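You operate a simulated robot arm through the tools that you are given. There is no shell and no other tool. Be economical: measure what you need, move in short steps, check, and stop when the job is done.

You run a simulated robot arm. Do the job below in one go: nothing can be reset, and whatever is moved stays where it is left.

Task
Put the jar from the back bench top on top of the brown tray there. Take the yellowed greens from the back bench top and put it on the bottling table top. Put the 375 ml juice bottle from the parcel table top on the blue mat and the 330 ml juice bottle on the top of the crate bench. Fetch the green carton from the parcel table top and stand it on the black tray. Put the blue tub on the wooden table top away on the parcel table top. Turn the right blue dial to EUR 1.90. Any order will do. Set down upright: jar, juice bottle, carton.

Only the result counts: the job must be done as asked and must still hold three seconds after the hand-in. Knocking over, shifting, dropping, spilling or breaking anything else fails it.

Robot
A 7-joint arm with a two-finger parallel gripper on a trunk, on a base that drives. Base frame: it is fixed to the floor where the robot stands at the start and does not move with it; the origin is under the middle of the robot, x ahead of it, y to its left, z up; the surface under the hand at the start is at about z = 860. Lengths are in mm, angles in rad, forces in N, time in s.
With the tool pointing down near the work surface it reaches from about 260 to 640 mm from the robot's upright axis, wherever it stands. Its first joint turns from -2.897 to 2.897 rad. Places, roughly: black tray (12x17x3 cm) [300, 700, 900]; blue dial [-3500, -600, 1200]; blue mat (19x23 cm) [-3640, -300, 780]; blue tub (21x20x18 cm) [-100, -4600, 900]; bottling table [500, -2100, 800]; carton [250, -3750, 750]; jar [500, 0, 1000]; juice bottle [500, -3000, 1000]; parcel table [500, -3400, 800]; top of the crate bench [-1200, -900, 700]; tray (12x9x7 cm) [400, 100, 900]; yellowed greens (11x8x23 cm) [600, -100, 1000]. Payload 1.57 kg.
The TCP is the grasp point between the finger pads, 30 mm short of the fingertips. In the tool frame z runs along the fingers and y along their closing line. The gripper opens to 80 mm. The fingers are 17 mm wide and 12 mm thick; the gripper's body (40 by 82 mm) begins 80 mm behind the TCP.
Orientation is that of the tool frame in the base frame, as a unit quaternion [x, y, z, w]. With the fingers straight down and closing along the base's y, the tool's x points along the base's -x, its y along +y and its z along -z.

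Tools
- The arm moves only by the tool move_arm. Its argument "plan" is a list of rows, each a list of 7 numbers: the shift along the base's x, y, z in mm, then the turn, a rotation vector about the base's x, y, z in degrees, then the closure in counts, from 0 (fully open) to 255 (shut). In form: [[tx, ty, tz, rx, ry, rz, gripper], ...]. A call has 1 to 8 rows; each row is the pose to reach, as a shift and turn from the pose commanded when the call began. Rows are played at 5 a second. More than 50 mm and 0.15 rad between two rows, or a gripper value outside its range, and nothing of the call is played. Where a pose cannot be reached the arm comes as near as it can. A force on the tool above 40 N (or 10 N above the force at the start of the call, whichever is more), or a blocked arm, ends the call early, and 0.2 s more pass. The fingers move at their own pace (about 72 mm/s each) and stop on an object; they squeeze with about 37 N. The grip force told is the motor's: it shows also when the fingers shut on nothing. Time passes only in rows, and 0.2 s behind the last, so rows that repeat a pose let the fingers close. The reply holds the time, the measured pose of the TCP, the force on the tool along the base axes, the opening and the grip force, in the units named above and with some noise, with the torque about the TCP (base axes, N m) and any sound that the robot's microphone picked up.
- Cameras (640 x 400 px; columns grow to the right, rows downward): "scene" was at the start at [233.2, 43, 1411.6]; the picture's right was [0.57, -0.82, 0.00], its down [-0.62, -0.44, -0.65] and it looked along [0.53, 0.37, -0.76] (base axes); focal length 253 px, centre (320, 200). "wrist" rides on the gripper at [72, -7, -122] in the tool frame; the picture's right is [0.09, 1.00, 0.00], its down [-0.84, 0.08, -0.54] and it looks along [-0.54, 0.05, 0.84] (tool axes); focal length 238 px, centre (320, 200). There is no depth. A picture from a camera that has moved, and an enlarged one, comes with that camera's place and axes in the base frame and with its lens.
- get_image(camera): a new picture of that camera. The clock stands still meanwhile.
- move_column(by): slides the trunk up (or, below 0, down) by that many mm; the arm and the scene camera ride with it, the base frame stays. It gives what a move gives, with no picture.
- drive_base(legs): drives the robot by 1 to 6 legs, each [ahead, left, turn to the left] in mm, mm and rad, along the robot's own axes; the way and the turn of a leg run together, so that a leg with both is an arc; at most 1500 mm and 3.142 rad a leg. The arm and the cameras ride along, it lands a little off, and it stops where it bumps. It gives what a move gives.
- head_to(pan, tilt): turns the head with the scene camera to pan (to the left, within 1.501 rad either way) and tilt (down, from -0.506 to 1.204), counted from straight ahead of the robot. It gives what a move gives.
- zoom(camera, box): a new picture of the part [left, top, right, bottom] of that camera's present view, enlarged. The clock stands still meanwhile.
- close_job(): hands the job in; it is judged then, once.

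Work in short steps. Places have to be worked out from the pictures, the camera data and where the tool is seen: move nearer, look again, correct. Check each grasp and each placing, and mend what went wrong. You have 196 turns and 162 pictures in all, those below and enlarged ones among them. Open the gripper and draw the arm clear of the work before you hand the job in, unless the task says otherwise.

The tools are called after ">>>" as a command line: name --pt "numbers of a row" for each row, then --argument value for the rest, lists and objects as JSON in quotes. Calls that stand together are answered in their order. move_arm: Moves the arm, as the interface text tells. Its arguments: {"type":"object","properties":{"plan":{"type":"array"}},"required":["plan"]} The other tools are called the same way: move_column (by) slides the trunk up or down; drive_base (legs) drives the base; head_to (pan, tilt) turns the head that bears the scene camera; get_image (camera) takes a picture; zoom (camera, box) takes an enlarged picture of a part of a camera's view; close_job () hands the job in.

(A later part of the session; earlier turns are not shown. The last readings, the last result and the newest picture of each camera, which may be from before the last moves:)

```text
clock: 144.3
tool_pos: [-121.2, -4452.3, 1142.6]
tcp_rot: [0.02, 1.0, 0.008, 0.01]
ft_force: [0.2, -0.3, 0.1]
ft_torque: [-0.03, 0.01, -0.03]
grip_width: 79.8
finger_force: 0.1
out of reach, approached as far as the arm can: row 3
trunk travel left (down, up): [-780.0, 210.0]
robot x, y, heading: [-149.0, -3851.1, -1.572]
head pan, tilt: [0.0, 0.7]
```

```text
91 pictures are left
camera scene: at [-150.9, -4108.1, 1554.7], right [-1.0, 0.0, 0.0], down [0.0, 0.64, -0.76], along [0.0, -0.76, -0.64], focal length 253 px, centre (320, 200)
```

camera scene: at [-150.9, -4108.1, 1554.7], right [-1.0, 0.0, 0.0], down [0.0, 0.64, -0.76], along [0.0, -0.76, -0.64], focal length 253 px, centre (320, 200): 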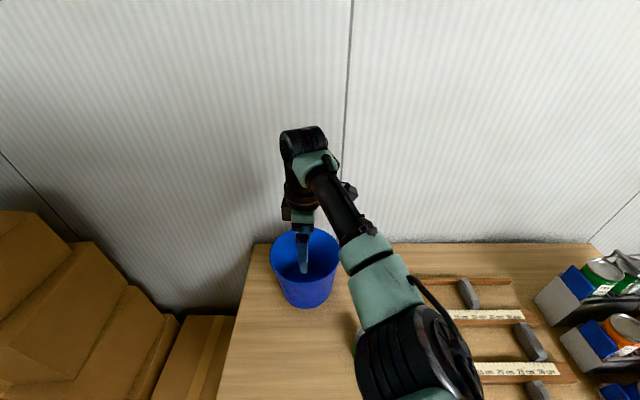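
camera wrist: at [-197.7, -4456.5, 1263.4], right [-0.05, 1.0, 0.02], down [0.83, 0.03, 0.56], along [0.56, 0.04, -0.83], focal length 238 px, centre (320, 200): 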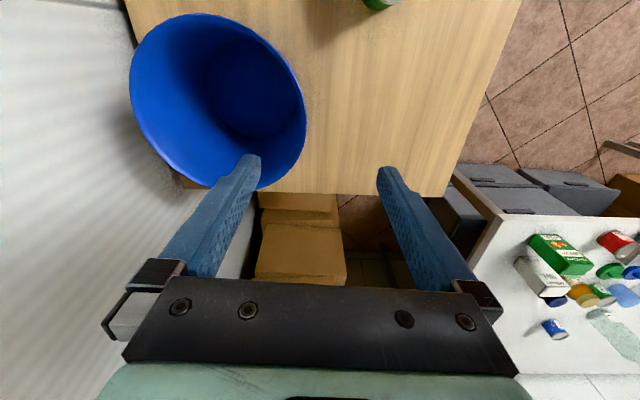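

Rim near point estimated (-118,-4468), rim z≈960–985. Lowering with the correction to tips just above the rim, then look.

>>> move_arm --pt "1 -8 -30 0 0 0 0" --pt "3 -16 -70 0 0 0 0" --pt "3 -16 -100 0 0 0 0" --pt "3 -16 -100 0 0 0 0"

>>> get_image --camera "wrist"

>>> zoom --camera "scene" --box '[220, 180, 420, 320]'

```text
clock: 145.3
tool_pos: [-118.9, -4466.8, 1041.2]
tcp_rot: [0.02, 1.0, 0.009, 0.011]
ft_force: [-0.5, -0.8, 0.1]
ft_torque: [-0.02, 0.0, -0.01]
grip_width: 80.1
finger_force: 0.2
trunk travel left (down, up): [-780.0, 210.0]
robot x, y, heading: [-147.4, -3854.9, -1.576]
head pan, tilt: [0.0, 0.7]
```

```text
90 pictures are left
camera wrist: at [-195.1, -4471.6, 1163.0], right [-0.05, 1.0, 0.02], down [0.83, 0.03, 0.56], along [0.56, 0.04, -0.83], focal length 238 px, centre (320, 200)
```

wrist: 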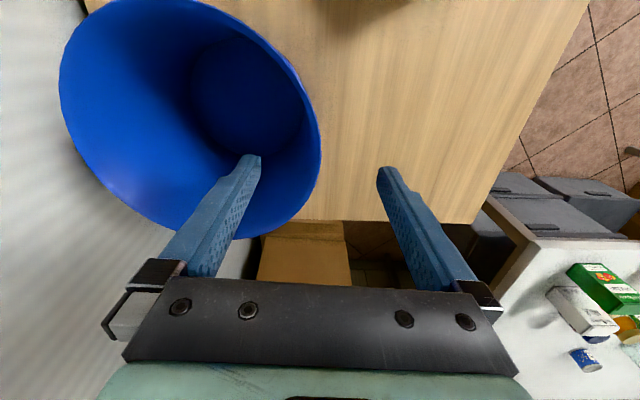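

```text
2.86 times, centred on (320, 250) of scene
camera zoom: at [-151.4, -4107.9, 1554.8], right [-1.0, 0.0, 0.0], down [0.0, 0.64, -0.76], along [0.0, -0.76, -0.64], focal length 722 px, centre (320, 57)
```

zoom: 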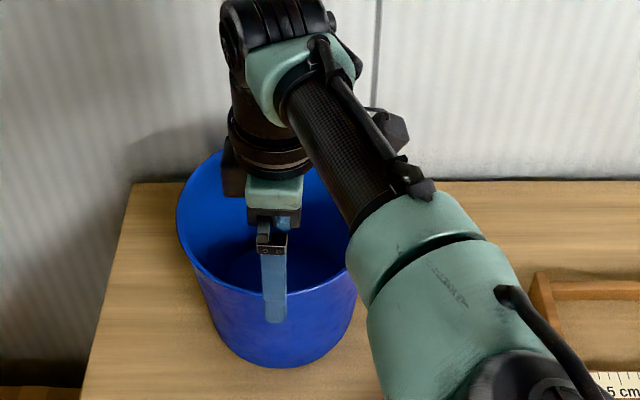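

The rim wall (y≈-4465, z≈967) lies between the fingers. Lowering to TCP z≈968 and closing on it.

>>> move_arm --pt "0 0 -40 0 0 0 0" --pt "0 0 -73 0 0 0 0" --pt "0 0 -73 0 0 0 150" --pt "0 0 -73 0 0 0 255" --pt "0 0 -73 0 0 0 255" --pt "0 0 -73 0 0 0 255" --pt "0 0 -73 0 0 0 255"

>>> get_image --camera "wrist"

```text
clock: 146.9
tool_pos: [-121.2, -4460.6, 972.6]
tcp_rot: [0.02, 1.0, 0.007, 0.011]
ft_force: [2.2, -1.1, 3.3]
ft_torque: [-0.88, -0.13, 0.35]
grip_width: 7.1
finger_force: 26.3
out of reach, approached as far as the arm can: row 2, 3, 4, 5, 6, 7
trunk travel left (down, up): [-780.0, 210.0]
robot x, y, heading: [-148.1, -3851.7, -1.577]
head pan, tilt: [0.0, 0.7]
```

```text
88 pictures are left
camera wrist: at [-197.1, -4464.4, 1093.1], right [-0.05, 1.0, 0.01], down [0.83, 0.04, 0.56], along [0.56, 0.04, -0.83], focal length 238 px, centre (320, 200)
```

wrist: 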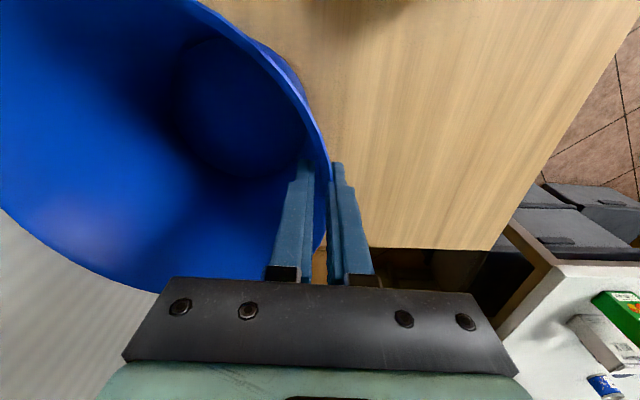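

The rim is gripped (7 mm). Test lift by trunk 40 mm.

>>> move_column --by 40

>>> get_image --camera "wrist"

>>> get_image --camera "scene"

```text
clock: 147.8
tool_pos: [-121.1, -4460.3, 1011.9]
tcp_rot: [0.022, 1.0, 0.008, 0.01]
ft_force: [-0.4, 0.1, -2.7]
ft_torque: [0.17, -0.02, 0.0]
grip_width: 3.4
finger_force: 24.6
trunk travel left (down, up): [-820.0, 170.0]
robot x, y, heading: [-149.9, -3849.1, -1.573]
head pan, tilt: [0.0, 0.7]
```

```text
87 pictures are left
camera wrist: at [-197.8, -4464.1, 1131.8], right [-0.05, 1.0, 0.02], down [0.83, 0.03, 0.56], along [0.56, 0.04, -0.83], focal length 238 px, centre (320, 200)
```

wrist: 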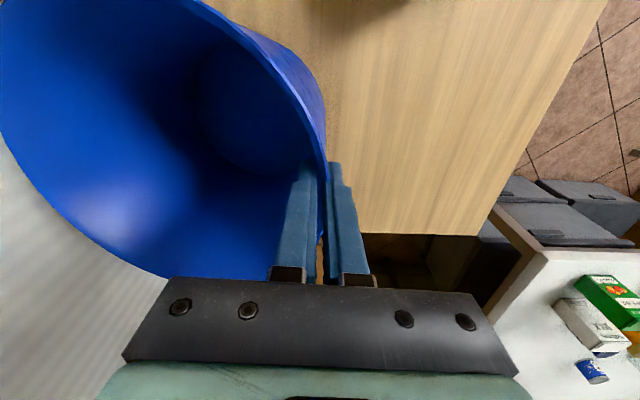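

```text
86 pictures are left
camera scene: at [-151.6, -4108.3, 1594.7], right [-1.0, 0.0, 0.0], down [0.0, 0.64, -0.76], along [0.0, -0.76, -0.64], focal length 253 px, centre (320, 200)
```

scene: 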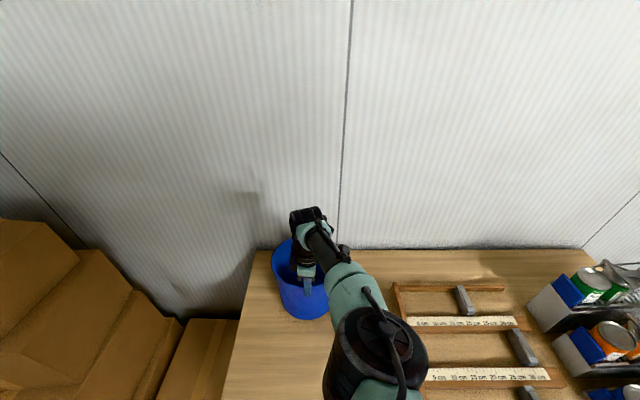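

The tub hangs securely (2.7 N). Raising the trunk fully, and drawing the arm back and up.

>>> move_column --by 150

>>> drive_base --legs '[[-200, 0, 0], [-150, 0, 0]]'

>>> move_arm --pt "0 25 5 0 0 0 255" --pt "0 50 10 0 0 0 255" --pt "0 75 15 0 0 0 255" --pt "0 100 20 0 0 0 255" --pt "0 125 25 0 0 0 255" --pt "0 125 25 0 0 0 255"

>>> get_image --camera "wrist"

```text
clock: 149.5
tool_pos: [-121.8, -4460.2, 1162.2]
tcp_rot: [0.02, 1.0, 0.007, 0.01]
ft_force: [0.3, 1.0, -1.5]
ft_torque: [0.21, 0.0, 0.04]
grip_width: 3.5
finger_force: 24.0
trunk travel left (down, up): [-970.0, 20.0]
robot x, y, heading: [-151.3, -3850.7, -1.576]
head pan, tilt: [0.0, 0.7]
```

```text
clock: 152.1
tool_pos: [-120.8, -4117.1, 1161.2]
tcp_rot: [0.023, 1.0, 0.01, 0.011]
ft_force: [-1.0, -0.3, -2.2]
ft_torque: [0.2, -0.02, -0.02]
grip_width: 3.4
finger_force: 24.8
trunk travel left (down, up): [-970.0, 20.0]
robot x, y, heading: [-150.0, -3508.9, -1.581]
head pan, tilt: [0.0, 0.7]
```

```text
clock: 153.5
tool_pos: [-120.4, -3989.7, 1187.9]
tcp_rot: [0.022, 1.0, 0.007, 0.01]
ft_force: [0.7, 0.1, -2.0]
ft_torque: [0.16, -0.02, 0.03]
grip_width: 3.3
finger_force: 24.7
trunk travel left (down, up): [-970.0, 20.0]
robot x, y, heading: [-150.8, -3507.2, -1.574]
head pan, tilt: [0.0, 0.7]
```

```text
85 pictures are left
camera wrist: at [-196.5, -3993.8, 1308.5], right [-0.05, 1.0, 0.01], down [0.83, 0.03, 0.56], along [0.56, 0.04, -0.83], focal length 238 px, centre (320, 200)
```

wrist: 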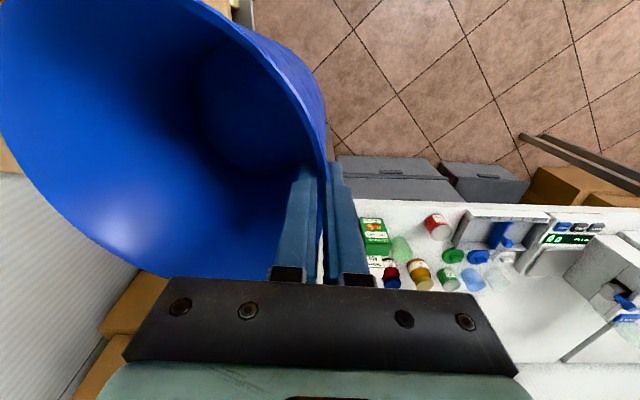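

Now strafe into the aisle, turn left to face +x, and align to the parcel table's right end.

>>> drive_base --legs '[[0, -420, 0], [0, 0, 1.574], [0, -310, 0]]'

>>> head_to --pan 0.3 --tilt 0.7

>>> get_image --camera "scene"

>>> get_image --camera "wrist"

```text
clock: 161.6
tool_pos: [-84.9, -3787.7, 1188.5]
tcp_rot: [-0.692, 0.722, 0.012, 0.002]
ft_force: [0.4, 0.2, -1.6]
ft_torque: [-0.03, 0.19, 0.0]
grip_width: 3.2
finger_force: 24.7
trunk travel left (down, up): [-970.0, 20.0]
robot x, y, heading: [-568.2, -3816.8, -0.006]
head pan, tilt: [0.0, 0.7]
```

```text
clock: 162.4
tool_pos: [-84.7, -3789.4, 1188.7]
tcp_rot: [-0.693, 0.721, 0.013, 0.002]
ft_force: [0.4, 0.1, -2.2]
ft_torque: [-0.03, 0.2, 0.0]
grip_width: 3.5
finger_force: 24.1
trunk travel left (down, up): [-970.0, 20.0]
robot x, y, heading: [-567.6, -3818.1, -0.005]
head pan, tilt: [0.3, 0.7]
```

```text
84 pictures are left
camera scene: at [-315.3, -3795.4, 1744.7], right [0.29, -0.96, 0.0], down [-0.62, -0.19, -0.76], along [0.73, 0.22, -0.64], focal length 253 px, centre (320, 200)
```

scene: 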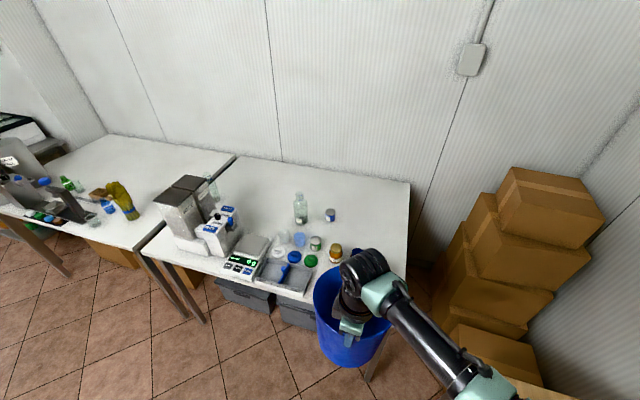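

```text
83 pictures are left
camera wrist: at [-79.9, -3862.4, 1308.5], right [-1.0, -0.05, 0.01], down [-0.03, 0.83, 0.56], along [-0.04, 0.56, -0.83], focal length 238 px, centre (320, 200)
```

wrist: 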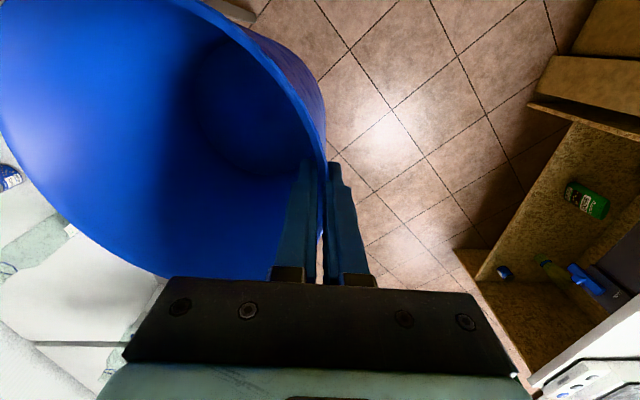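

Area at the back right of the parcel table is free; target tub centre ≈(600,-3800). Raising the arm a bit and driving forward over the items.

>>> move_arm --pt "0 -5 15 0 0 0 255" --pt "0 -10 30 0 0 0 255" --pt "0 -15 40 0 0 0 255" --pt "0 -15 40 0 0 0 255"

>>> drive_base --legs '[[480, 0, 0]]'

>>> head_to --pan 0.2 --tilt 0.9

>>> get_image --camera "scene"

>>> get_image --camera "wrist"

```text
clock: 163.4
tool_pos: [-84.5, -3804.0, 1229.4]
tcp_rot: [-0.692, 0.722, 0.013, 0.002]
ft_force: [0.4, 0.0, -2.1]
ft_torque: [-0.03, 0.18, -0.01]
grip_width: 3.3
finger_force: 24.0
trunk travel left (down, up): [-970.0, 20.0]
robot x, y, heading: [-568.7, -3820.2, -0.001]
head pan, tilt: [0.3, 0.7]
```

```text
clock: 166.2
tool_pos: [394.3, -3803.4, 1228.0]
tcp_rot: [-0.694, 0.72, 0.013, 0.001]
ft_force: [0.3, -0.9, -2.8]
ft_torque: [-0.03, 0.19, 0.01]
grip_width: 3.3
finger_force: 24.0
trunk travel left (down, up): [-970.0, 20.0]
robot x, y, heading: [-86.4, -3815.1, -0.002]
head pan, tilt: [0.3, 0.7]
```

```text
clock: 166.9
tool_pos: [396.5, -3802.2, 1229.0]
tcp_rot: [-0.694, 0.72, 0.014, 0.002]
ft_force: [0.1, 0.0, -1.5]
ft_torque: [0.0, 0.16, 0.01]
grip_width: 3.2
finger_force: 24.5
trunk travel left (down, up): [-970.0, 20.0]
robot x, y, heading: [-87.8, -3816.8, 0.0]
head pan, tilt: [0.201, 0.901]
```

```text
82 pictures are left
camera scene: at [157.0, -3805.0, 1728.5], right [0.2, -0.98, 0.0], down [-0.77, -0.16, -0.62], along [0.61, 0.12, -0.78], focal length 253 px, centre (320, 200)
```

scene: 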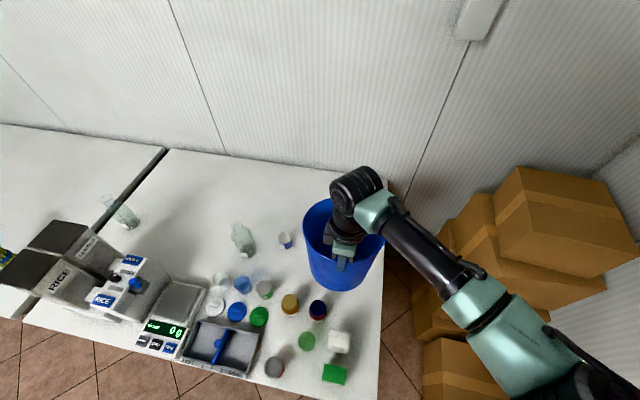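

```text
81 pictures are left
camera wrist: at [399.8, -3876.0, 1348.2], right [-1.0, -0.06, 0.01], down [-0.04, 0.83, 0.56], along [-0.04, 0.56, -0.83], focal length 238 px, centre (320, 200)
```

wrist: 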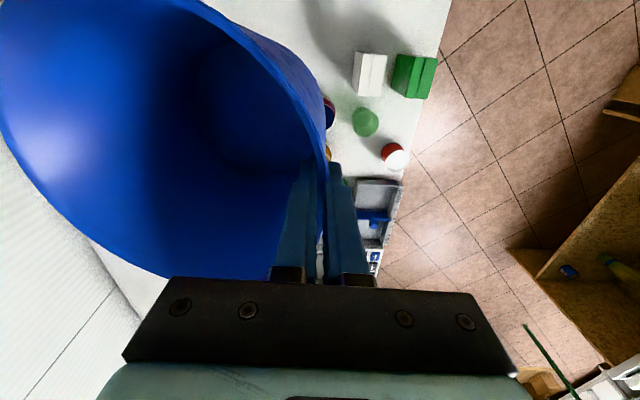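

Clear: the jar is at x≈378, the table edge y≈-3975. I extend the arm 105 mm forward, then lower the trunk by 190.

>>> move_arm --pt "35 0 0 0 0 0 255" --pt "70 0 0 0 0 0 255" --pt "105 0 0 0 0 0 255" --pt "105 0 0 0 0 0 255"

>>> move_column --by -190

>>> get_image --camera "scene"

>>> get_image --camera "wrist"

```text
clock: 167.9
tool_pos: [501.1, -3802.7, 1228.1]
tcp_rot: [-0.694, 0.72, 0.013, 0.002]
ft_force: [-0.5, -0.5, -2.4]
ft_torque: [-0.01, 0.15, -0.01]
grip_width: 3.2
finger_force: 24.6
trunk travel left (down, up): [-970.0, 20.0]
robot x, y, heading: [-88.8, -3819.2, 0.001]
head pan, tilt: [0.201, 0.901]
```

```text
clock: 170.0
tool_pos: [500.2, -3802.6, 1038.2]
tcp_rot: [-0.694, 0.72, 0.013, 0.002]
ft_force: [0.4, 0.3, -1.8]
ft_torque: [-0.03, 0.19, -0.01]
grip_width: 3.1
finger_force: 24.7
trunk travel left (down, up): [-780.0, 210.0]
robot x, y, heading: [-86.5, -3821.3, 0.003]
head pan, tilt: [0.201, 0.901]
```

```text
80 pictures are left
camera scene: at [156.4, -3805.1, 1538.6], right [0.2, -0.98, 0.0], down [-0.77, -0.16, -0.62], along [0.61, 0.12, -0.78], focal length 253 px, centre (320, 200)
```

scene: 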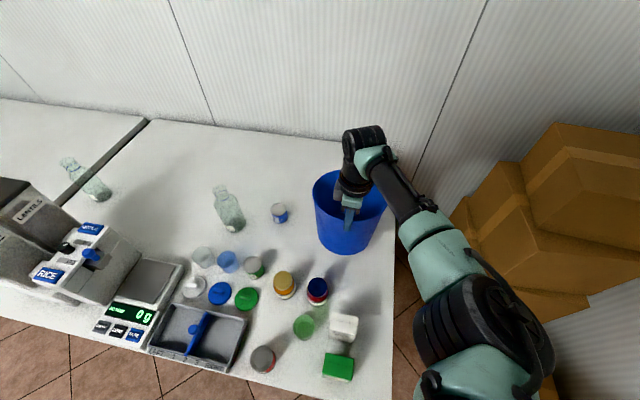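

```text
79 pictures are left
camera wrist: at [504.8, -3876.9, 1158.0], right [-1.0, -0.06, 0.01], down [-0.04, 0.83, 0.56], along [-0.04, 0.56, -0.83], focal length 238 px, centre (320, 200)
```

wrist: 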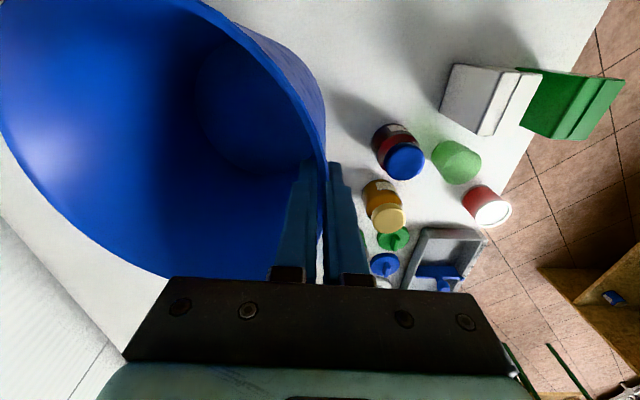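

Good clearance. Lowering by arm in small steps, watching for contact.

>>> move_arm --pt "0 0 -15 0 0 0 255" --pt "0 0 -30 0 0 0 255" --pt "0 0 -38 0 0 0 255" --pt "0 0 -38 0 0 0 255"

>>> move_arm --pt "0 0 -6 0 0 0 255" --pt "0 0 -12 0 0 0 255" --pt "0 0 -12 0 0 0 255"

```text
clock: 171.0
tool_pos: [501.0, -3804.6, 1000.2]
tcp_rot: [-0.694, 0.72, 0.013, 0.001]
ft_force: [0.1, -0.1, -2.2]
ft_torque: [-0.02, 0.17, 0.0]
grip_width: 3.4
finger_force: 24.3
trunk travel left (down, up): [-780.0, 210.0]
robot x, y, heading: [-89.5, -3819.0, -0.002]
head pan, tilt: [0.201, 0.901]
```

```text
clock: 171.8
tool_pos: [499.1, -3802.7, 989.6]
tcp_rot: [-0.694, 0.72, 0.012, 0.003]
ft_force: [-3.2, -0.2, 8.7]
ft_torque: [-0.02, -0.76, -0.02]
grip_width: 3.6
finger_force: 23.9
trunk travel left (down, up): [-780.0, 210.0]
robot x, y, heading: [-86.8, -3820.0, -0.003]
head pan, tilt: [0.201, 0.901]
```

Far bottom edge touches first (tub hangs ~6° tilted to the wall taper). I tilt the tool -6° about y, pivoting on that edge, to set it flat.

>>> move_arm --pt "-4 0 -4 0 -1.5 0 255" --pt "-9 0 -9 0 -3 0 255" --pt "-13 0 -14 0 -4.5 0 255" --pt "-17 0 -18 0 -6 0 255" --pt "-17 0 -18 0 -6 0 255"

>>> get_image --camera "scene"

```text
clock: 173.0
tool_pos: [483.3, -3804.7, 971.4]
tcp_rot: [-0.693, 0.719, -0.025, 0.041]
ft_force: [-2.3, 1.3, 9.7]
ft_torque: [-0.66, -0.78, -0.04]
grip_width: 3.7
finger_force: 23.9
trunk travel left (down, up): [-780.0, 210.0]
robot x, y, heading: [-88.7, -3817.9, 0.001]
head pan, tilt: [0.201, 0.901]
```

```text
78 pictures are left
camera scene: at [154.7, -3804.8, 1539.0], right [0.2, -0.98, 0.0], down [-0.77, -0.16, -0.62], along [0.61, 0.12, -0.78], focal length 253 px, centre (320, 200)
```

scene: 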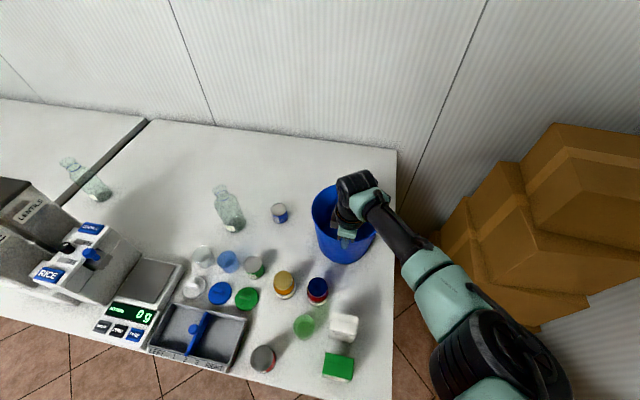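

Tub sits nearly flat with light contact. Opening and rising straight up.

>>> move_arm --pt "0 0 0 0 0 0 180" --pt "0 0 0 0 0 0 100" --pt "0 0 0 0 0 0 100" --pt "0 0 40 0 0 0 100" --pt "0 0 85 0 0 0 100" --pt "0 0 130 0 2 0 100" --pt "-40 0 150 0 6 0 100" --pt "-80 0 150 0 6 0 100"

>>> get_image --camera "scene"

>>> get_image --camera "wrist"

```text
clock: 174.8
tool_pos: [402.1, -3804.7, 1119.6]
tcp_rot: [-0.693, 0.721, 0.013, 0.002]
ft_force: [-0.3, 0.6, 0.4]
ft_torque: [0.01, -0.02, 0.05]
grip_width: 48.6
finger_force: 0.0
trunk travel left (down, up): [-780.0, 210.0]
robot x, y, heading: [-84.7, -3818.1, 0.003]
head pan, tilt: [0.201, 0.901]
```

```text
77 pictures are left
camera scene: at [155.4, -3805.5, 1538.8], right [0.2, -0.98, 0.0], down [-0.77, -0.16, -0.62], along [0.61, 0.12, -0.78], focal length 253 px, centre (320, 200)
```

scene: 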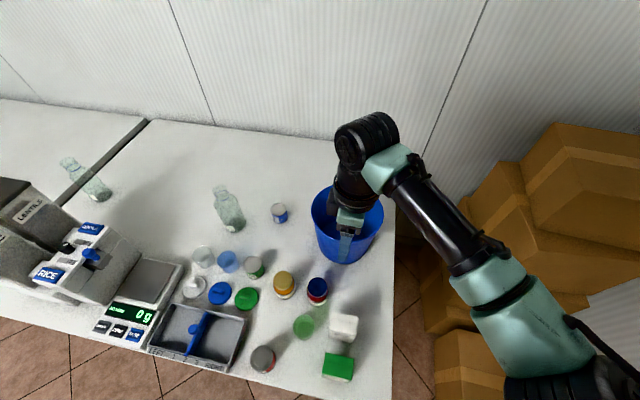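

```text
76 pictures are left
camera wrist: at [407.3, -3878.6, 1240.0], right [-1.0, -0.05, 0.01], down [-0.04, 0.83, 0.56], along [-0.04, 0.56, -0.83], focal length 238 px, centre (320, 200)
```

wrist: 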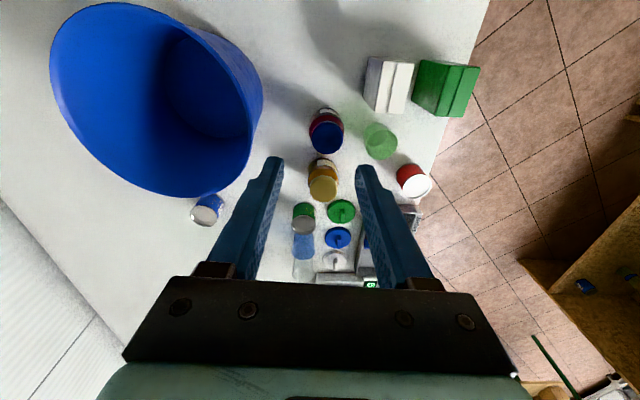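

Tub placed upright. Now the green carton at ≈(220,-3834), top z≈880. Zooming for its shape and the gap to the white one.

>>> zoom --camera "wrist" --box '[340, 40, 500, 140]'

>>> zoom --camera "scene" --box '[270, 290, 400, 390]'

```text
4.00 times, centred on (420, 90) of wrist
camera zoom: at [407.3, -3878.6, 1240.0], right [-1.0, -0.05, 0.01], down [-0.04, 0.83, 0.56], along [-0.04, 0.56, -0.83], focal length 953 px, centre (-80, 640)
```

zoom: 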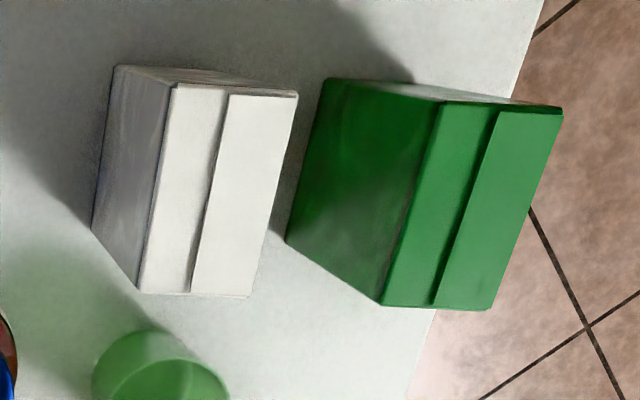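

```text
4.00 times, centred on (335, 340) of scene
camera zoom: at [155.4, -3805.5, 1538.8], right [0.2, -0.98, 0.0], down [-0.77, -0.16, -0.62], along [0.61, 0.12, -0.78], focal length 1011 px, centre (260, -360)
```

zoom: 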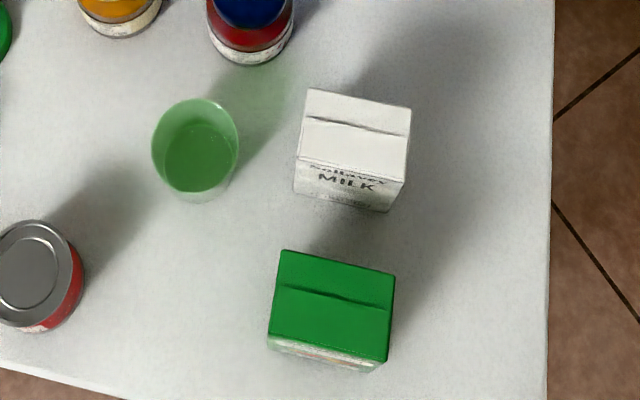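

The carton is ≈43 (x) × 62 (y), ~98 high, centre ≈(219,-3832). I back up 120 mm and turn the tool back by -88° so the fingers close along y.

>>> drive_base --legs '[[-120, 0, 0]]'

>>> move_arm --pt "0 0 0 0 0 -8 0" --pt "0 0 0 0 0 -16 0" --pt "0 0 0 0 0 -24 0" --pt "0 0 0 0 0 -32 0" --pt "0 0 0 0 0 -40 0" --pt "0 0 0 0 0 -48 0" --pt "0 0 0 0 0 -56 0" --pt "0 0 0 0 0 -64 0"

>>> move_arm --pt "-10 -8 0 0 0 -8 0" --pt "-20 -16 0 0 0 -16 0" --pt "-40 -24 0 0 0 -23.5 0" --pt "-62 -28 -20 0 0 -23.5 0" --pt "-62 -28 -40 0 0 -23.5 0" --pt "-62 -28 -40 0 0 -23.5 0"

>>> get_image --camera "wrist"

>>> get_image --camera "scene"

```text
clock: 176.1
tool_pos: [284.3, -3805.5, 1119.8]
tcp_rot: [-0.693, 0.72, 0.013, 0.002]
ft_force: [0.0, -0.3, 0.7]
ft_torque: [0.02, -0.02, -0.01]
grip_width: 48.6
finger_force: 0.0
trunk travel left (down, up): [-780.0, 210.0]
robot x, y, heading: [-203.1, -3817.1, -0.002]
head pan, tilt: [0.201, 0.901]
```

```text
clock: 177.9
tool_pos: [284.3, -3805.4, 1120.2]
tcp_rot: [-0.204, 0.979, 0.01, 0.009]
ft_force: [0.0, -0.9, -0.7]
ft_torque: [-0.01, -0.01, 0.0]
grip_width: 79.9
finger_force: 0.0
trunk travel left (down, up): [-780.0, 210.0]
robot x, y, heading: [-206.1, -3822.0, -0.003]
head pan, tilt: [0.201, 0.901]
```

```text
clock: 179.3
tool_pos: [221.9, -3832.6, 1079.6]
tcp_rot: [-0.002, 1.0, 0.008, 0.011]
ft_force: [-0.1, -0.1, 0.8]
ft_torque: [0.03, -0.01, 0.03]
grip_width: 79.9
finger_force: 0.0
trunk travel left (down, up): [-780.0, 210.0]
robot x, y, heading: [-209.4, -3819.4, -0.003]
head pan, tilt: [0.201, 0.901]
```

```text
73 pictures are left
camera wrist: at [145.5, -3841.1, 1199.4], right [-0.1, 1.0, 0.01], down [0.82, 0.07, 0.56], along [0.56, 0.07, -0.83], focal length 238 px, centre (320, 200)
```

wrist: 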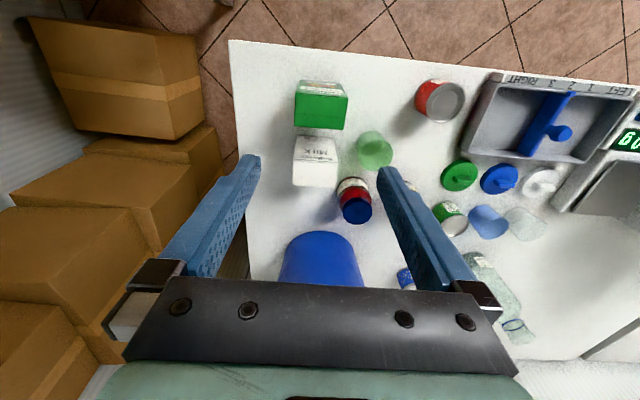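

```text
72 pictures are left
camera scene: at [36.4, -3805.4, 1538.7], right [0.2, -0.98, 0.0], down [-0.77, -0.15, -0.62], along [0.61, 0.12, -0.78], focal length 253 px, centre (320, 200)
```

scene: 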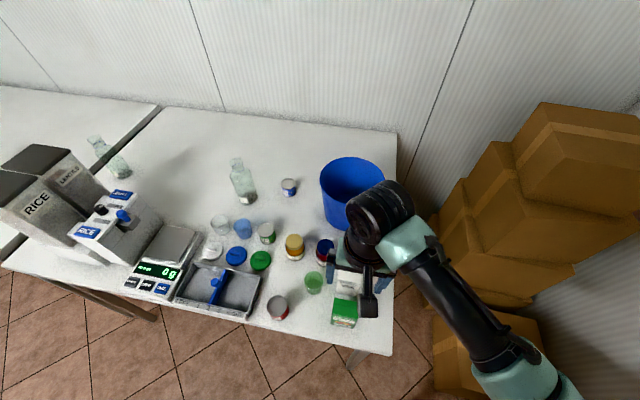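

Carton top centre ≈(220,-3828). Small correction, then lower: trunk 100 mm and arm 60 mm, then look.

>>> move_arm --pt "-2 4 -20 -0.9 1.2 -0.2 0" --pt "-2 4 -50 -0.9 1.2 -0.2 0" --pt "-2 4 -50 -0.9 1.2 -0.2 0"

>>> move_column --by -100

>>> get_image --camera "wrist"

>>> get_image --camera "scene"

```text
clock: 180.1
tool_pos: [221.1, -3829.6, 1028.8]
tcp_rot: [-0.001, 1.0, 0.001, 0.0]
ft_force: [0.4, 0.0, 0.2]
ft_torque: [-0.01, -0.02, -0.02]
grip_width: 80.1
finger_force: 0.1
trunk travel left (down, up): [-780.0, 210.0]
robot x, y, heading: [-210.0, -3817.0, -0.003]
head pan, tilt: [0.201, 0.901]
```

```text
clock: 181.4
tool_pos: [221.2, -3830.2, 929.4]
tcp_rot: [0.0, 1.0, -0.001, 0.0]
ft_force: [-0.3, -0.3, -0.5]
ft_torque: [0.0, 0.02, -0.03]
grip_width: 80.3
finger_force: 0.1
trunk travel left (down, up): [-680.0, 310.0]
robot x, y, heading: [-209.5, -3816.8, 0.0]
head pan, tilt: [0.201, 0.901]
```

```text
71 pictures are left
camera wrist: at [147.5, -3835.2, 1050.3], right [-0.09, 1.0, 0.0], down [0.84, 0.08, 0.54], along [0.54, 0.05, -0.84], focal length 238 px, centre (320, 200)
```

wrist: 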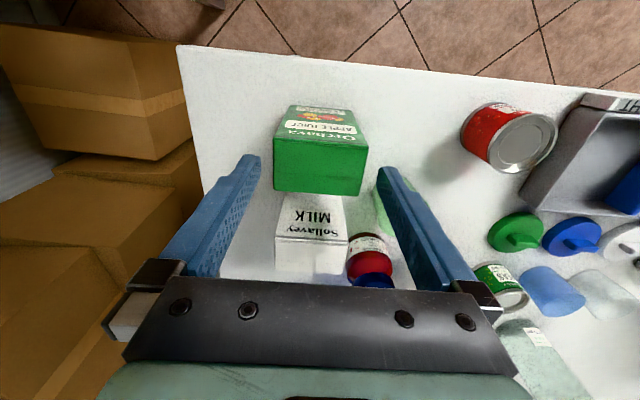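

```text
70 pictures are left
camera scene: at [36.6, -3805.2, 1438.6], right [0.2, -0.98, 0.0], down [-0.77, -0.16, -0.62], along [0.61, 0.12, -0.78], focal length 253 px, centre (320, 200)
```

scene: 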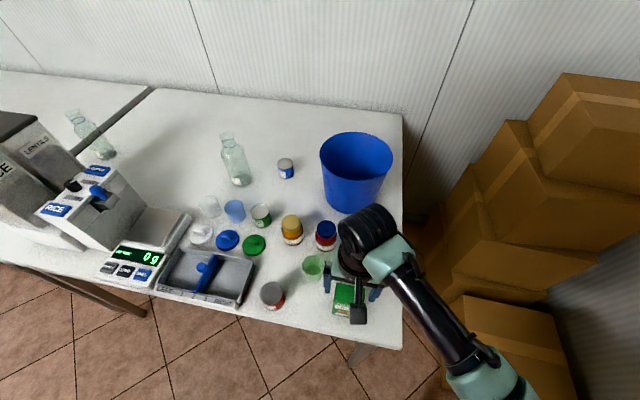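

Aligned over the carton; lowering 74 mm and closing.

>>> move_arm --pt "-3 0 -35 0 0 0 0" --pt "-3 0 -72 0 0 0 0" --pt "-3 0 -72 0 0 0 200" --pt "-3 0 -72 0 0 0 255" --pt "-3 0 -72 0 0 0 255" --pt "-3 0 -67 0 0 0 255" --pt "-3 0 -55 0 0 0 255"

>>> get_image --camera "wrist"

```text
clock: 183.0
tool_pos: [217.4, -3829.7, 872.8]
tcp_rot: [-0.001, 1.0, 0.0, 0.0]
ft_force: [0.4, 0.5, -1.8]
ft_torque: [0.03, 0.0, 0.01]
grip_width: 62.8
finger_force: 36.5
trunk travel left (down, up): [-680.0, 310.0]
robot x, y, heading: [-209.9, -3822.5, -0.005]
head pan, tilt: [0.201, 0.901]
```

```text
69 pictures are left
camera wrist: at [144.8, -3836.1, 994.4], right [-0.09, 1.0, 0.0], down [0.84, 0.08, 0.54], along [0.54, 0.05, -0.84], focal length 238 px, centre (320, 200)
```

wrist: 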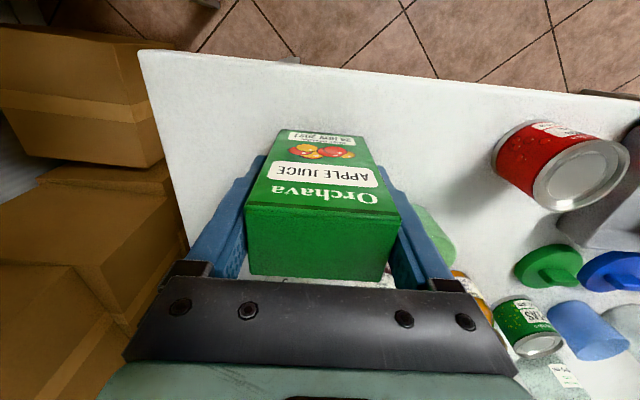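

Carton held (63 mm, grip 55 above base). Raising the trunk, backing out, and strafing left along the aisle toward the start bench.

>>> move_column --by 200

>>> drive_base --legs '[[-350, 0, 0], [0, 1500, 0], [0, 1500, 0], [0, 900, 0]]'

>>> head_to --pan 0.9 --tilt 0.5

>>> get_image --camera "scene"

```text
clock: 185.2
tool_pos: [216.3, -3830.7, 1073.2]
tcp_rot: [-0.001, 1.0, 0.0, 0.0]
ft_force: [0.1, 0.0, -2.3]
ft_torque: [-0.01, 0.0, 0.01]
grip_width: 63.1
finger_force: 36.8
trunk travel left (down, up): [-880.0, 110.0]
robot x, y, heading: [-205.6, -3818.8, -0.006]
head pan, tilt: [0.201, 0.901]
```

```text
clock: 206.0
tool_pos: [-79.1, 106.6, 1072.2]
tcp_rot: [0.0, 1.0, 0.0, 0.0]
ft_force: [0.0, 0.3, -2.5]
ft_torque: [-0.01, -0.01, 0.01]
grip_width: 62.9
finger_force: 37.1
trunk travel left (down, up): [-880.0, 110.0]
robot x, y, heading: [-501.8, 119.7, -0.006]
head pan, tilt: [0.201, 0.901]
```

```text
clock: 207.0
tool_pos: [-78.4, 106.0, 1073.1]
tcp_rot: [0.0, 1.0, 0.0, 0.001]
ft_force: [-0.2, -0.7, -2.2]
ft_torque: [-0.02, 0.0, 0.01]
grip_width: 62.7
finger_force: 37.0
trunk travel left (down, up): [-880.0, 110.0]
robot x, y, heading: [-506.5, 117.0, -0.004]
head pan, tilt: [0.901, 0.499]
```

```text
68 pictures are left
camera scene: at [-277.0, 188.2, 1672.4], right [0.78, -0.63, 0.0], down [-0.3, -0.37, -0.88], along [0.55, 0.68, -0.48], focal length 253 px, centre (320, 200)
```

scene: 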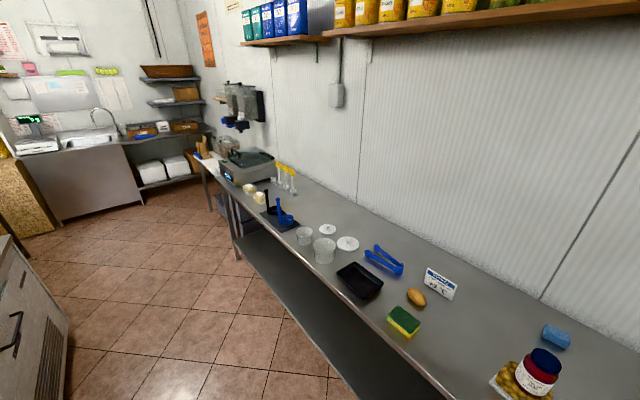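

Aisle clear; black tray ≈(319,665). Strafe left 565 and forward 370, then look.

>>> drive_base --legs '[[0, 560, 0], [370, 0, 0]]'

>>> head_to --pan 0.0 --tilt 0.9

>>> get_image --camera "wrist"

>>> get_image --camera "scene"

```text
clock: 212.2
tool_pos: [299.0, 654.0, 1072.8]
tcp_rot: [0.004, 1.0, 0.001, -0.001]
ft_force: [-1.1, -0.2, -2.5]
ft_torque: [0.04, 0.03, -0.04]
grip_width: 62.7
finger_force: 36.5
trunk travel left (down, up): [-880.0, 110.0]
robot x, y, heading: [-126.0, 672.4, -0.009]
head pan, tilt: [0.901, 0.499]
```

```text
clock: 213.4
tool_pos: [297.6, 655.1, 1072.4]
tcp_rot: [0.005, 1.0, 0.0, -0.001]
ft_force: [0.2, 0.9, -2.6]
ft_torque: [0.03, 0.01, -0.03]
grip_width: 62.3
finger_force: 37.3
trunk travel left (down, up): [-880.0, 110.0]
robot x, y, heading: [-128.8, 668.5, -0.018]
head pan, tilt: [0.0, 0.901]
```

```text
67 pictures are left
camera wrist: at [225.2, 649.1, 1194.4], right [-0.08, 1.0, 0.0], down [0.84, 0.07, 0.54], along [0.54, 0.05, -0.84], focal length 238 px, centre (320, 200)
```

wrist: 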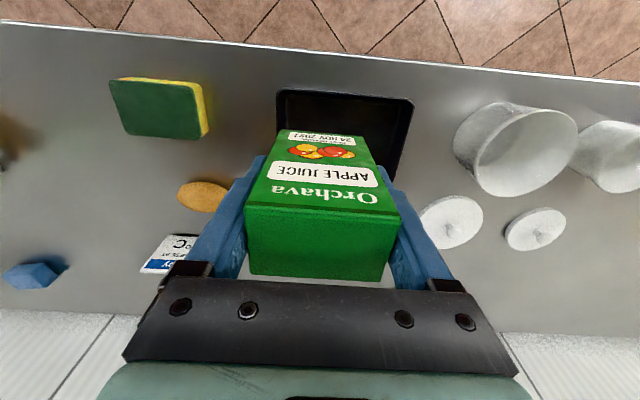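

```text
66 pictures are left
camera scene: at [119.0, 666.2, 1638.5], right [-0.01, -1.0, 0.0], down [-0.78, 0.01, -0.62], along [0.62, -0.01, -0.78], focal length 253 px, centre (320, 200)
```

scene: 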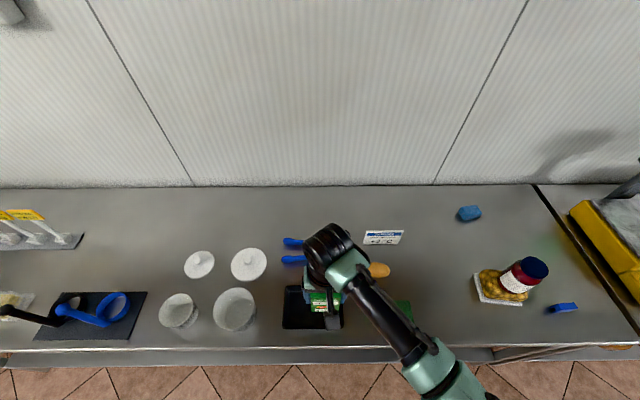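

Tray centre ≈(327,686). Moving over it, then trunk down 110.

>>> move_arm --pt "15 16 0 0 0 0 255" --pt "29 31 0 0 0 0 255" --pt "29 31 0 0 0 0 255"

>>> move_column --by -110

>>> get_image --camera "wrist"

>>> zoom --camera "scene" --box '[230, 220, 430, 360]'

```text
clock: 214.2
tool_pos: [328.8, 685.3, 1073.2]
tcp_rot: [0.005, 1.0, 0.0, 0.0]
ft_force: [-1.0, 0.1, -3.1]
ft_torque: [0.03, -0.01, -0.03]
grip_width: 62.8
finger_force: 36.9
trunk travel left (down, up): [-880.0, 110.0]
robot x, y, heading: [-127.2, 669.8, -0.013]
head pan, tilt: [0.0, 0.901]
```

```text
clock: 215.6
tool_pos: [329.0, 685.6, 963.3]
tcp_rot: [0.003, 1.0, 0.0, 0.001]
ft_force: [0.6, -0.1, -3.0]
ft_torque: [0.02, 0.0, -0.02]
grip_width: 62.6
finger_force: 36.7
trunk travel left (down, up): [-770.0, 220.0]
robot x, y, heading: [-122.7, 667.3, -0.009]
head pan, tilt: [0.0, 0.901]
```

```text
65 pictures are left
camera wrist: at [255.7, 680.2, 1084.6], right [-0.08, 1.0, 0.0], down [0.84, 0.07, 0.54], along [0.54, 0.05, -0.84], focal length 238 px, centre (320, 200)
```

wrist: 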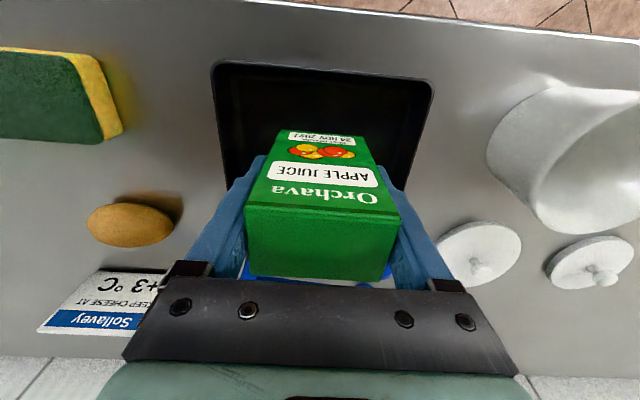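

```text
2.86 times, centred on (330, 290) of scene
camera zoom: at [118.7, 666.1, 1528.6], right [-0.01, -1.0, 0.0], down [-0.78, 0.01, -0.62], along [0.62, -0.01, -0.78], focal length 722 px, centre (291, -57)
```

zoom: 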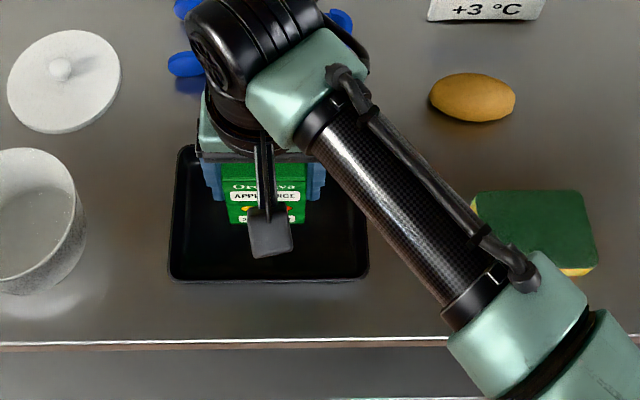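

Centred over the tray. Lowering in steps to contact (expected TCP ≈ 920).

>>> move_arm --pt "0 0 -15 0 0 0 255" --pt "0 0 -28 0 0 0 255" --pt "0 0 -34 0 0 0 255" --pt "0 0 -34 0 0 0 255"

>>> move_arm --pt "0 0 -3 0 0 0 255" --pt "0 0 -6 0 0 0 255" --pt "0 0 -6 0 0 0 255"

```text
clock: 216.6
tool_pos: [329.2, 685.1, 929.4]
tcp_rot: [0.004, 1.0, 0.0, 0.0]
ft_force: [-0.1, 0.5, -1.6]
ft_torque: [-0.01, -0.03, -0.01]
grip_width: 62.7
finger_force: 37.1
trunk travel left (down, up): [-770.0, 220.0]
robot x, y, heading: [-124.5, 668.6, -0.01]
head pan, tilt: [0.0, 0.901]
```

```text
clock: 217.4
tool_pos: [328.3, 685.4, 923.9]
tcp_rot: [0.004, 1.0, 0.0, 0.001]
ft_force: [-0.6, 0.0, -2.7]
ft_torque: [0.04, 0.0, 0.01]
grip_width: 62.7
finger_force: 37.1
trunk travel left (down, up): [-770.0, 220.0]
robot x, y, heading: [-128.9, 674.0, -0.013]
head pan, tilt: [0.0, 0.901]
```

No contact yet at 924; continuing in 3 mm steps.

>>> move_arm --pt "0 0 -2 0 0 0 255" --pt "0 0 -4 0 0 0 255" --pt "0 0 -4 0 0 0 255"

>>> move_arm --pt "0 0 -2 0 0 0 255" --pt "0 0 -2 0 0 0 255"

```text
clock: 218.2
tool_pos: [328.2, 684.9, 919.7]
tcp_rot: [0.004, 1.0, 0.001, 0.0]
ft_force: [-1.0, -0.9, 2.0]
ft_torque: [-0.14, 0.09, 0.02]
grip_width: 62.8
finger_force: 37.2
trunk travel left (down, up): [-770.0, 220.0]
robot x, y, heading: [-128.7, 670.0, -0.013]
head pan, tilt: [0.0, 0.901]
```

```text
clock: 218.8
tool_pos: [329.3, 685.9, 919.4]
tcp_rot: [0.005, 1.0, 0.001, 0.001]
ft_force: [-1.5, -1.8, 19.7]
ft_torque: [-0.29, 0.35, 0.01]
grip_width: 62.7
finger_force: 36.4
trunk travel left (down, up): [-770.0, 220.0]
robot x, y, heading: [-132.1, 668.2, -0.017]
head pan, tilt: [0.0, 0.901]
```

Contact at 919.5. Easing up 1.5 mm, opening, and rising.

>>> move_arm --pt "0 0 1.5 0 0 0 255" --pt "0 0 1.5 0 0 0 100" --pt "0 0 1.5 0 0 0 0" --pt "0 0 1.5 0 0 0 0" --pt "0 0 40 0 0 0 0" --pt "0 0 85 0 0 0 0" --pt "0 0 130 0 0 0 0"

>>> get_image --camera "wrist"

>>> get_image --camera "scene"

```text
clock: 220.4
tool_pos: [330.2, 683.6, 1045.7]
tcp_rot: [0.005, 1.0, 0.0, 0.0]
ft_force: [0.0, -0.1, 1.2]
ft_torque: [-0.01, 0.03, 0.01]
grip_width: 79.9
finger_force: 0.1
trunk travel left (down, up): [-770.0, 220.0]
robot x, y, heading: [-126.5, 672.0, -0.017]
head pan, tilt: [0.0, 0.901]
```

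```text
63 pictures are left
camera wrist: at [256.5, 678.8, 1167.8], right [-0.08, 1.0, 0.0], down [0.84, 0.07, 0.54], along [0.54, 0.05, -0.84], focal length 238 px, centre (320, 200)
```

wrist: 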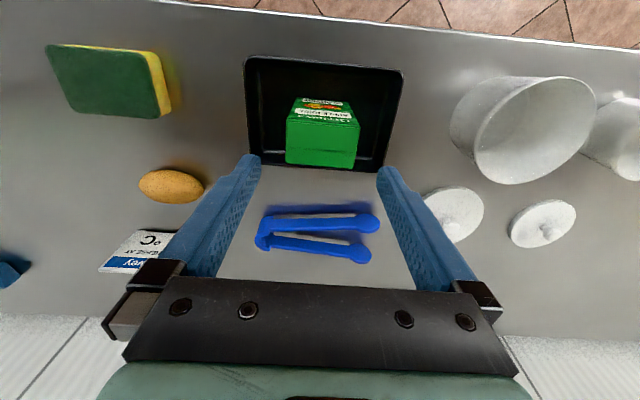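

```text
62 pictures are left
camera scene: at [118.5, 666.0, 1528.5], right [-0.01, -1.0, 0.0], down [-0.78, 0.01, -0.62], along [0.62, -0.01, -0.78], focal length 253 px, centre (320, 200)
```

scene: 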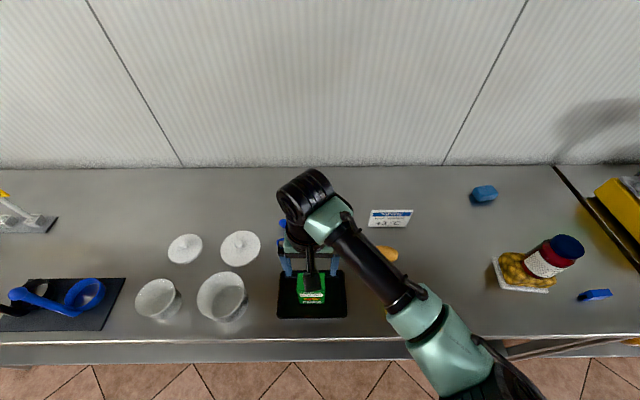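

Carton stands in the black tray; jar still on its tray. Now for the 375 ml bottle: back off, strafe right to y≈-2870.

>>> drive_base --legs '[[-370, 0, 0.013], [0, -1500, 0], [0, -1500, 0], [0, -540, 0]]'

>>> move_column --by -40

>>> head_to --pan 0.0 --tilt 0.6

>>> get_image --camera "scene"

```text
clock: 239.6
tool_pos: [16.2, -2843.5, 1045.8]
tcp_rot: [-0.011, 1.0, 0.0, 0.0]
ft_force: [-0.2, 0.7, -0.3]
ft_torque: [0.0, 0.0, 0.01]
grip_width: 79.9
finger_force: 0.1
trunk travel left (down, up): [-770.0, 220.0]
robot x, y, heading: [-440.4, -2871.2, 0.019]
head pan, tilt: [0.0, 0.901]
```

```text
clock: 240.4
tool_pos: [15.4, -2842.8, 1005.8]
tcp_rot: [-0.012, 1.0, 0.0, 0.001]
ft_force: [-0.6, 0.0, 0.3]
ft_torque: [-0.03, -0.01, 0.0]
grip_width: 80.1
finger_force: 0.2
trunk travel left (down, up): [-730.0, 260.0]
robot x, y, heading: [-441.9, -2872.5, 0.022]
head pan, tilt: [0.0, 0.901]
```

```text
clock: 241.2
tool_pos: [17.0, -2843.9, 1005.7]
tcp_rot: [-0.011, 1.0, 0.0, 0.0]
ft_force: [0.4, 0.5, -0.7]
ft_torque: [0.03, 0.02, 0.01]
grip_width: 79.9
finger_force: 0.0
trunk travel left (down, up): [-730.0, 260.0]
robot x, y, heading: [-437.6, -2869.7, 0.02]
head pan, tilt: [0.0, 0.6]
```

```text
61 pictures are left
camera scene: at [-181.9, -2867.6, 1513.3], right [0.02, -1.0, 0.0], down [-0.57, -0.01, -0.82], along [0.82, 0.02, -0.57], focal length 253 px, centre (320, 200)
```

scene: 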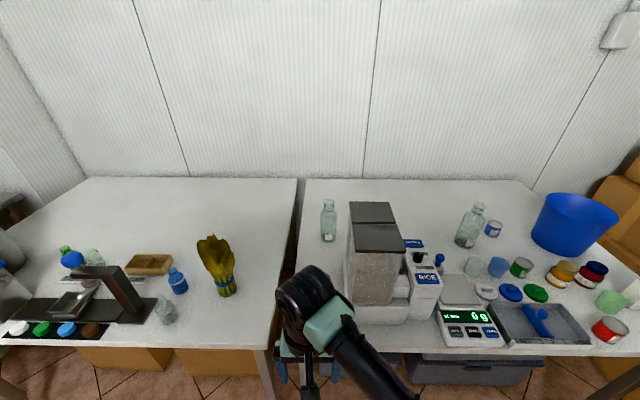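

Bottle 375 centre ≈(586,-2880); dispensers occupy x 221–444, y<-2930, up to z≈1066. I'll raise the trunk and prepare a far-reaching pose (tool tilted 25°) in free air first.

>>> move_column --by 100

>>> move_arm --pt "25 0 -5 0 -4 0 0" --pt "50 0 -15 0 -8 0 0" --pt "75 0 -25 0 -12 0 0" --pt "100 0 -35 0 -16 0 0" --pt "125 0 -45 0 -20 0 0" --pt "150 0 -55 0 -25 0 0" --pt "170 0 -80 0 -25 0 0" --pt "170 0 -80 0 -25 0 0"

>>> get_image --camera "scene"

```text
clock: 242.5
tool_pos: [15.7, -2843.0, 1106.0]
tcp_rot: [-0.011, 1.0, 0.0, 0.0]
ft_force: [-0.2, 0.0, 0.0]
ft_torque: [-0.03, 0.03, 0.01]
grip_width: 79.8
finger_force: 0.0
trunk travel left (down, up): [-830.0, 160.0]
robot x, y, heading: [-440.6, -2873.0, 0.019]
head pan, tilt: [0.0, 0.6]
```

```text
clock: 244.3
tool_pos: [187.4, -2842.1, 1026.6]
tcp_rot: [-0.011, 0.976, -0.002, 0.217]
ft_force: [0.3, -0.3, 0.1]
ft_torque: [-0.01, -0.02, 0.0]
grip_width: 80.1
finger_force: 0.0
trunk travel left (down, up): [-830.0, 160.0]
robot x, y, heading: [-439.7, -2870.8, 0.018]
head pan, tilt: [0.0, 0.6]
```

```text
60 pictures are left
camera scene: at [-182.5, -2867.8, 1613.5], right [0.02, -1.0, 0.0], down [-0.56, -0.01, -0.83], along [0.83, 0.02, -0.56], focal length 253 px, centre (320, 200)
```

scene: 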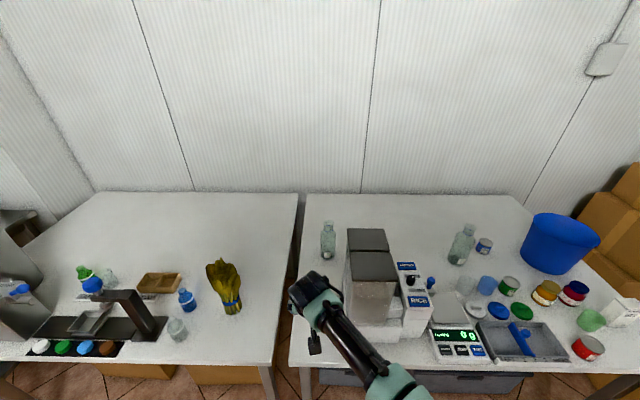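

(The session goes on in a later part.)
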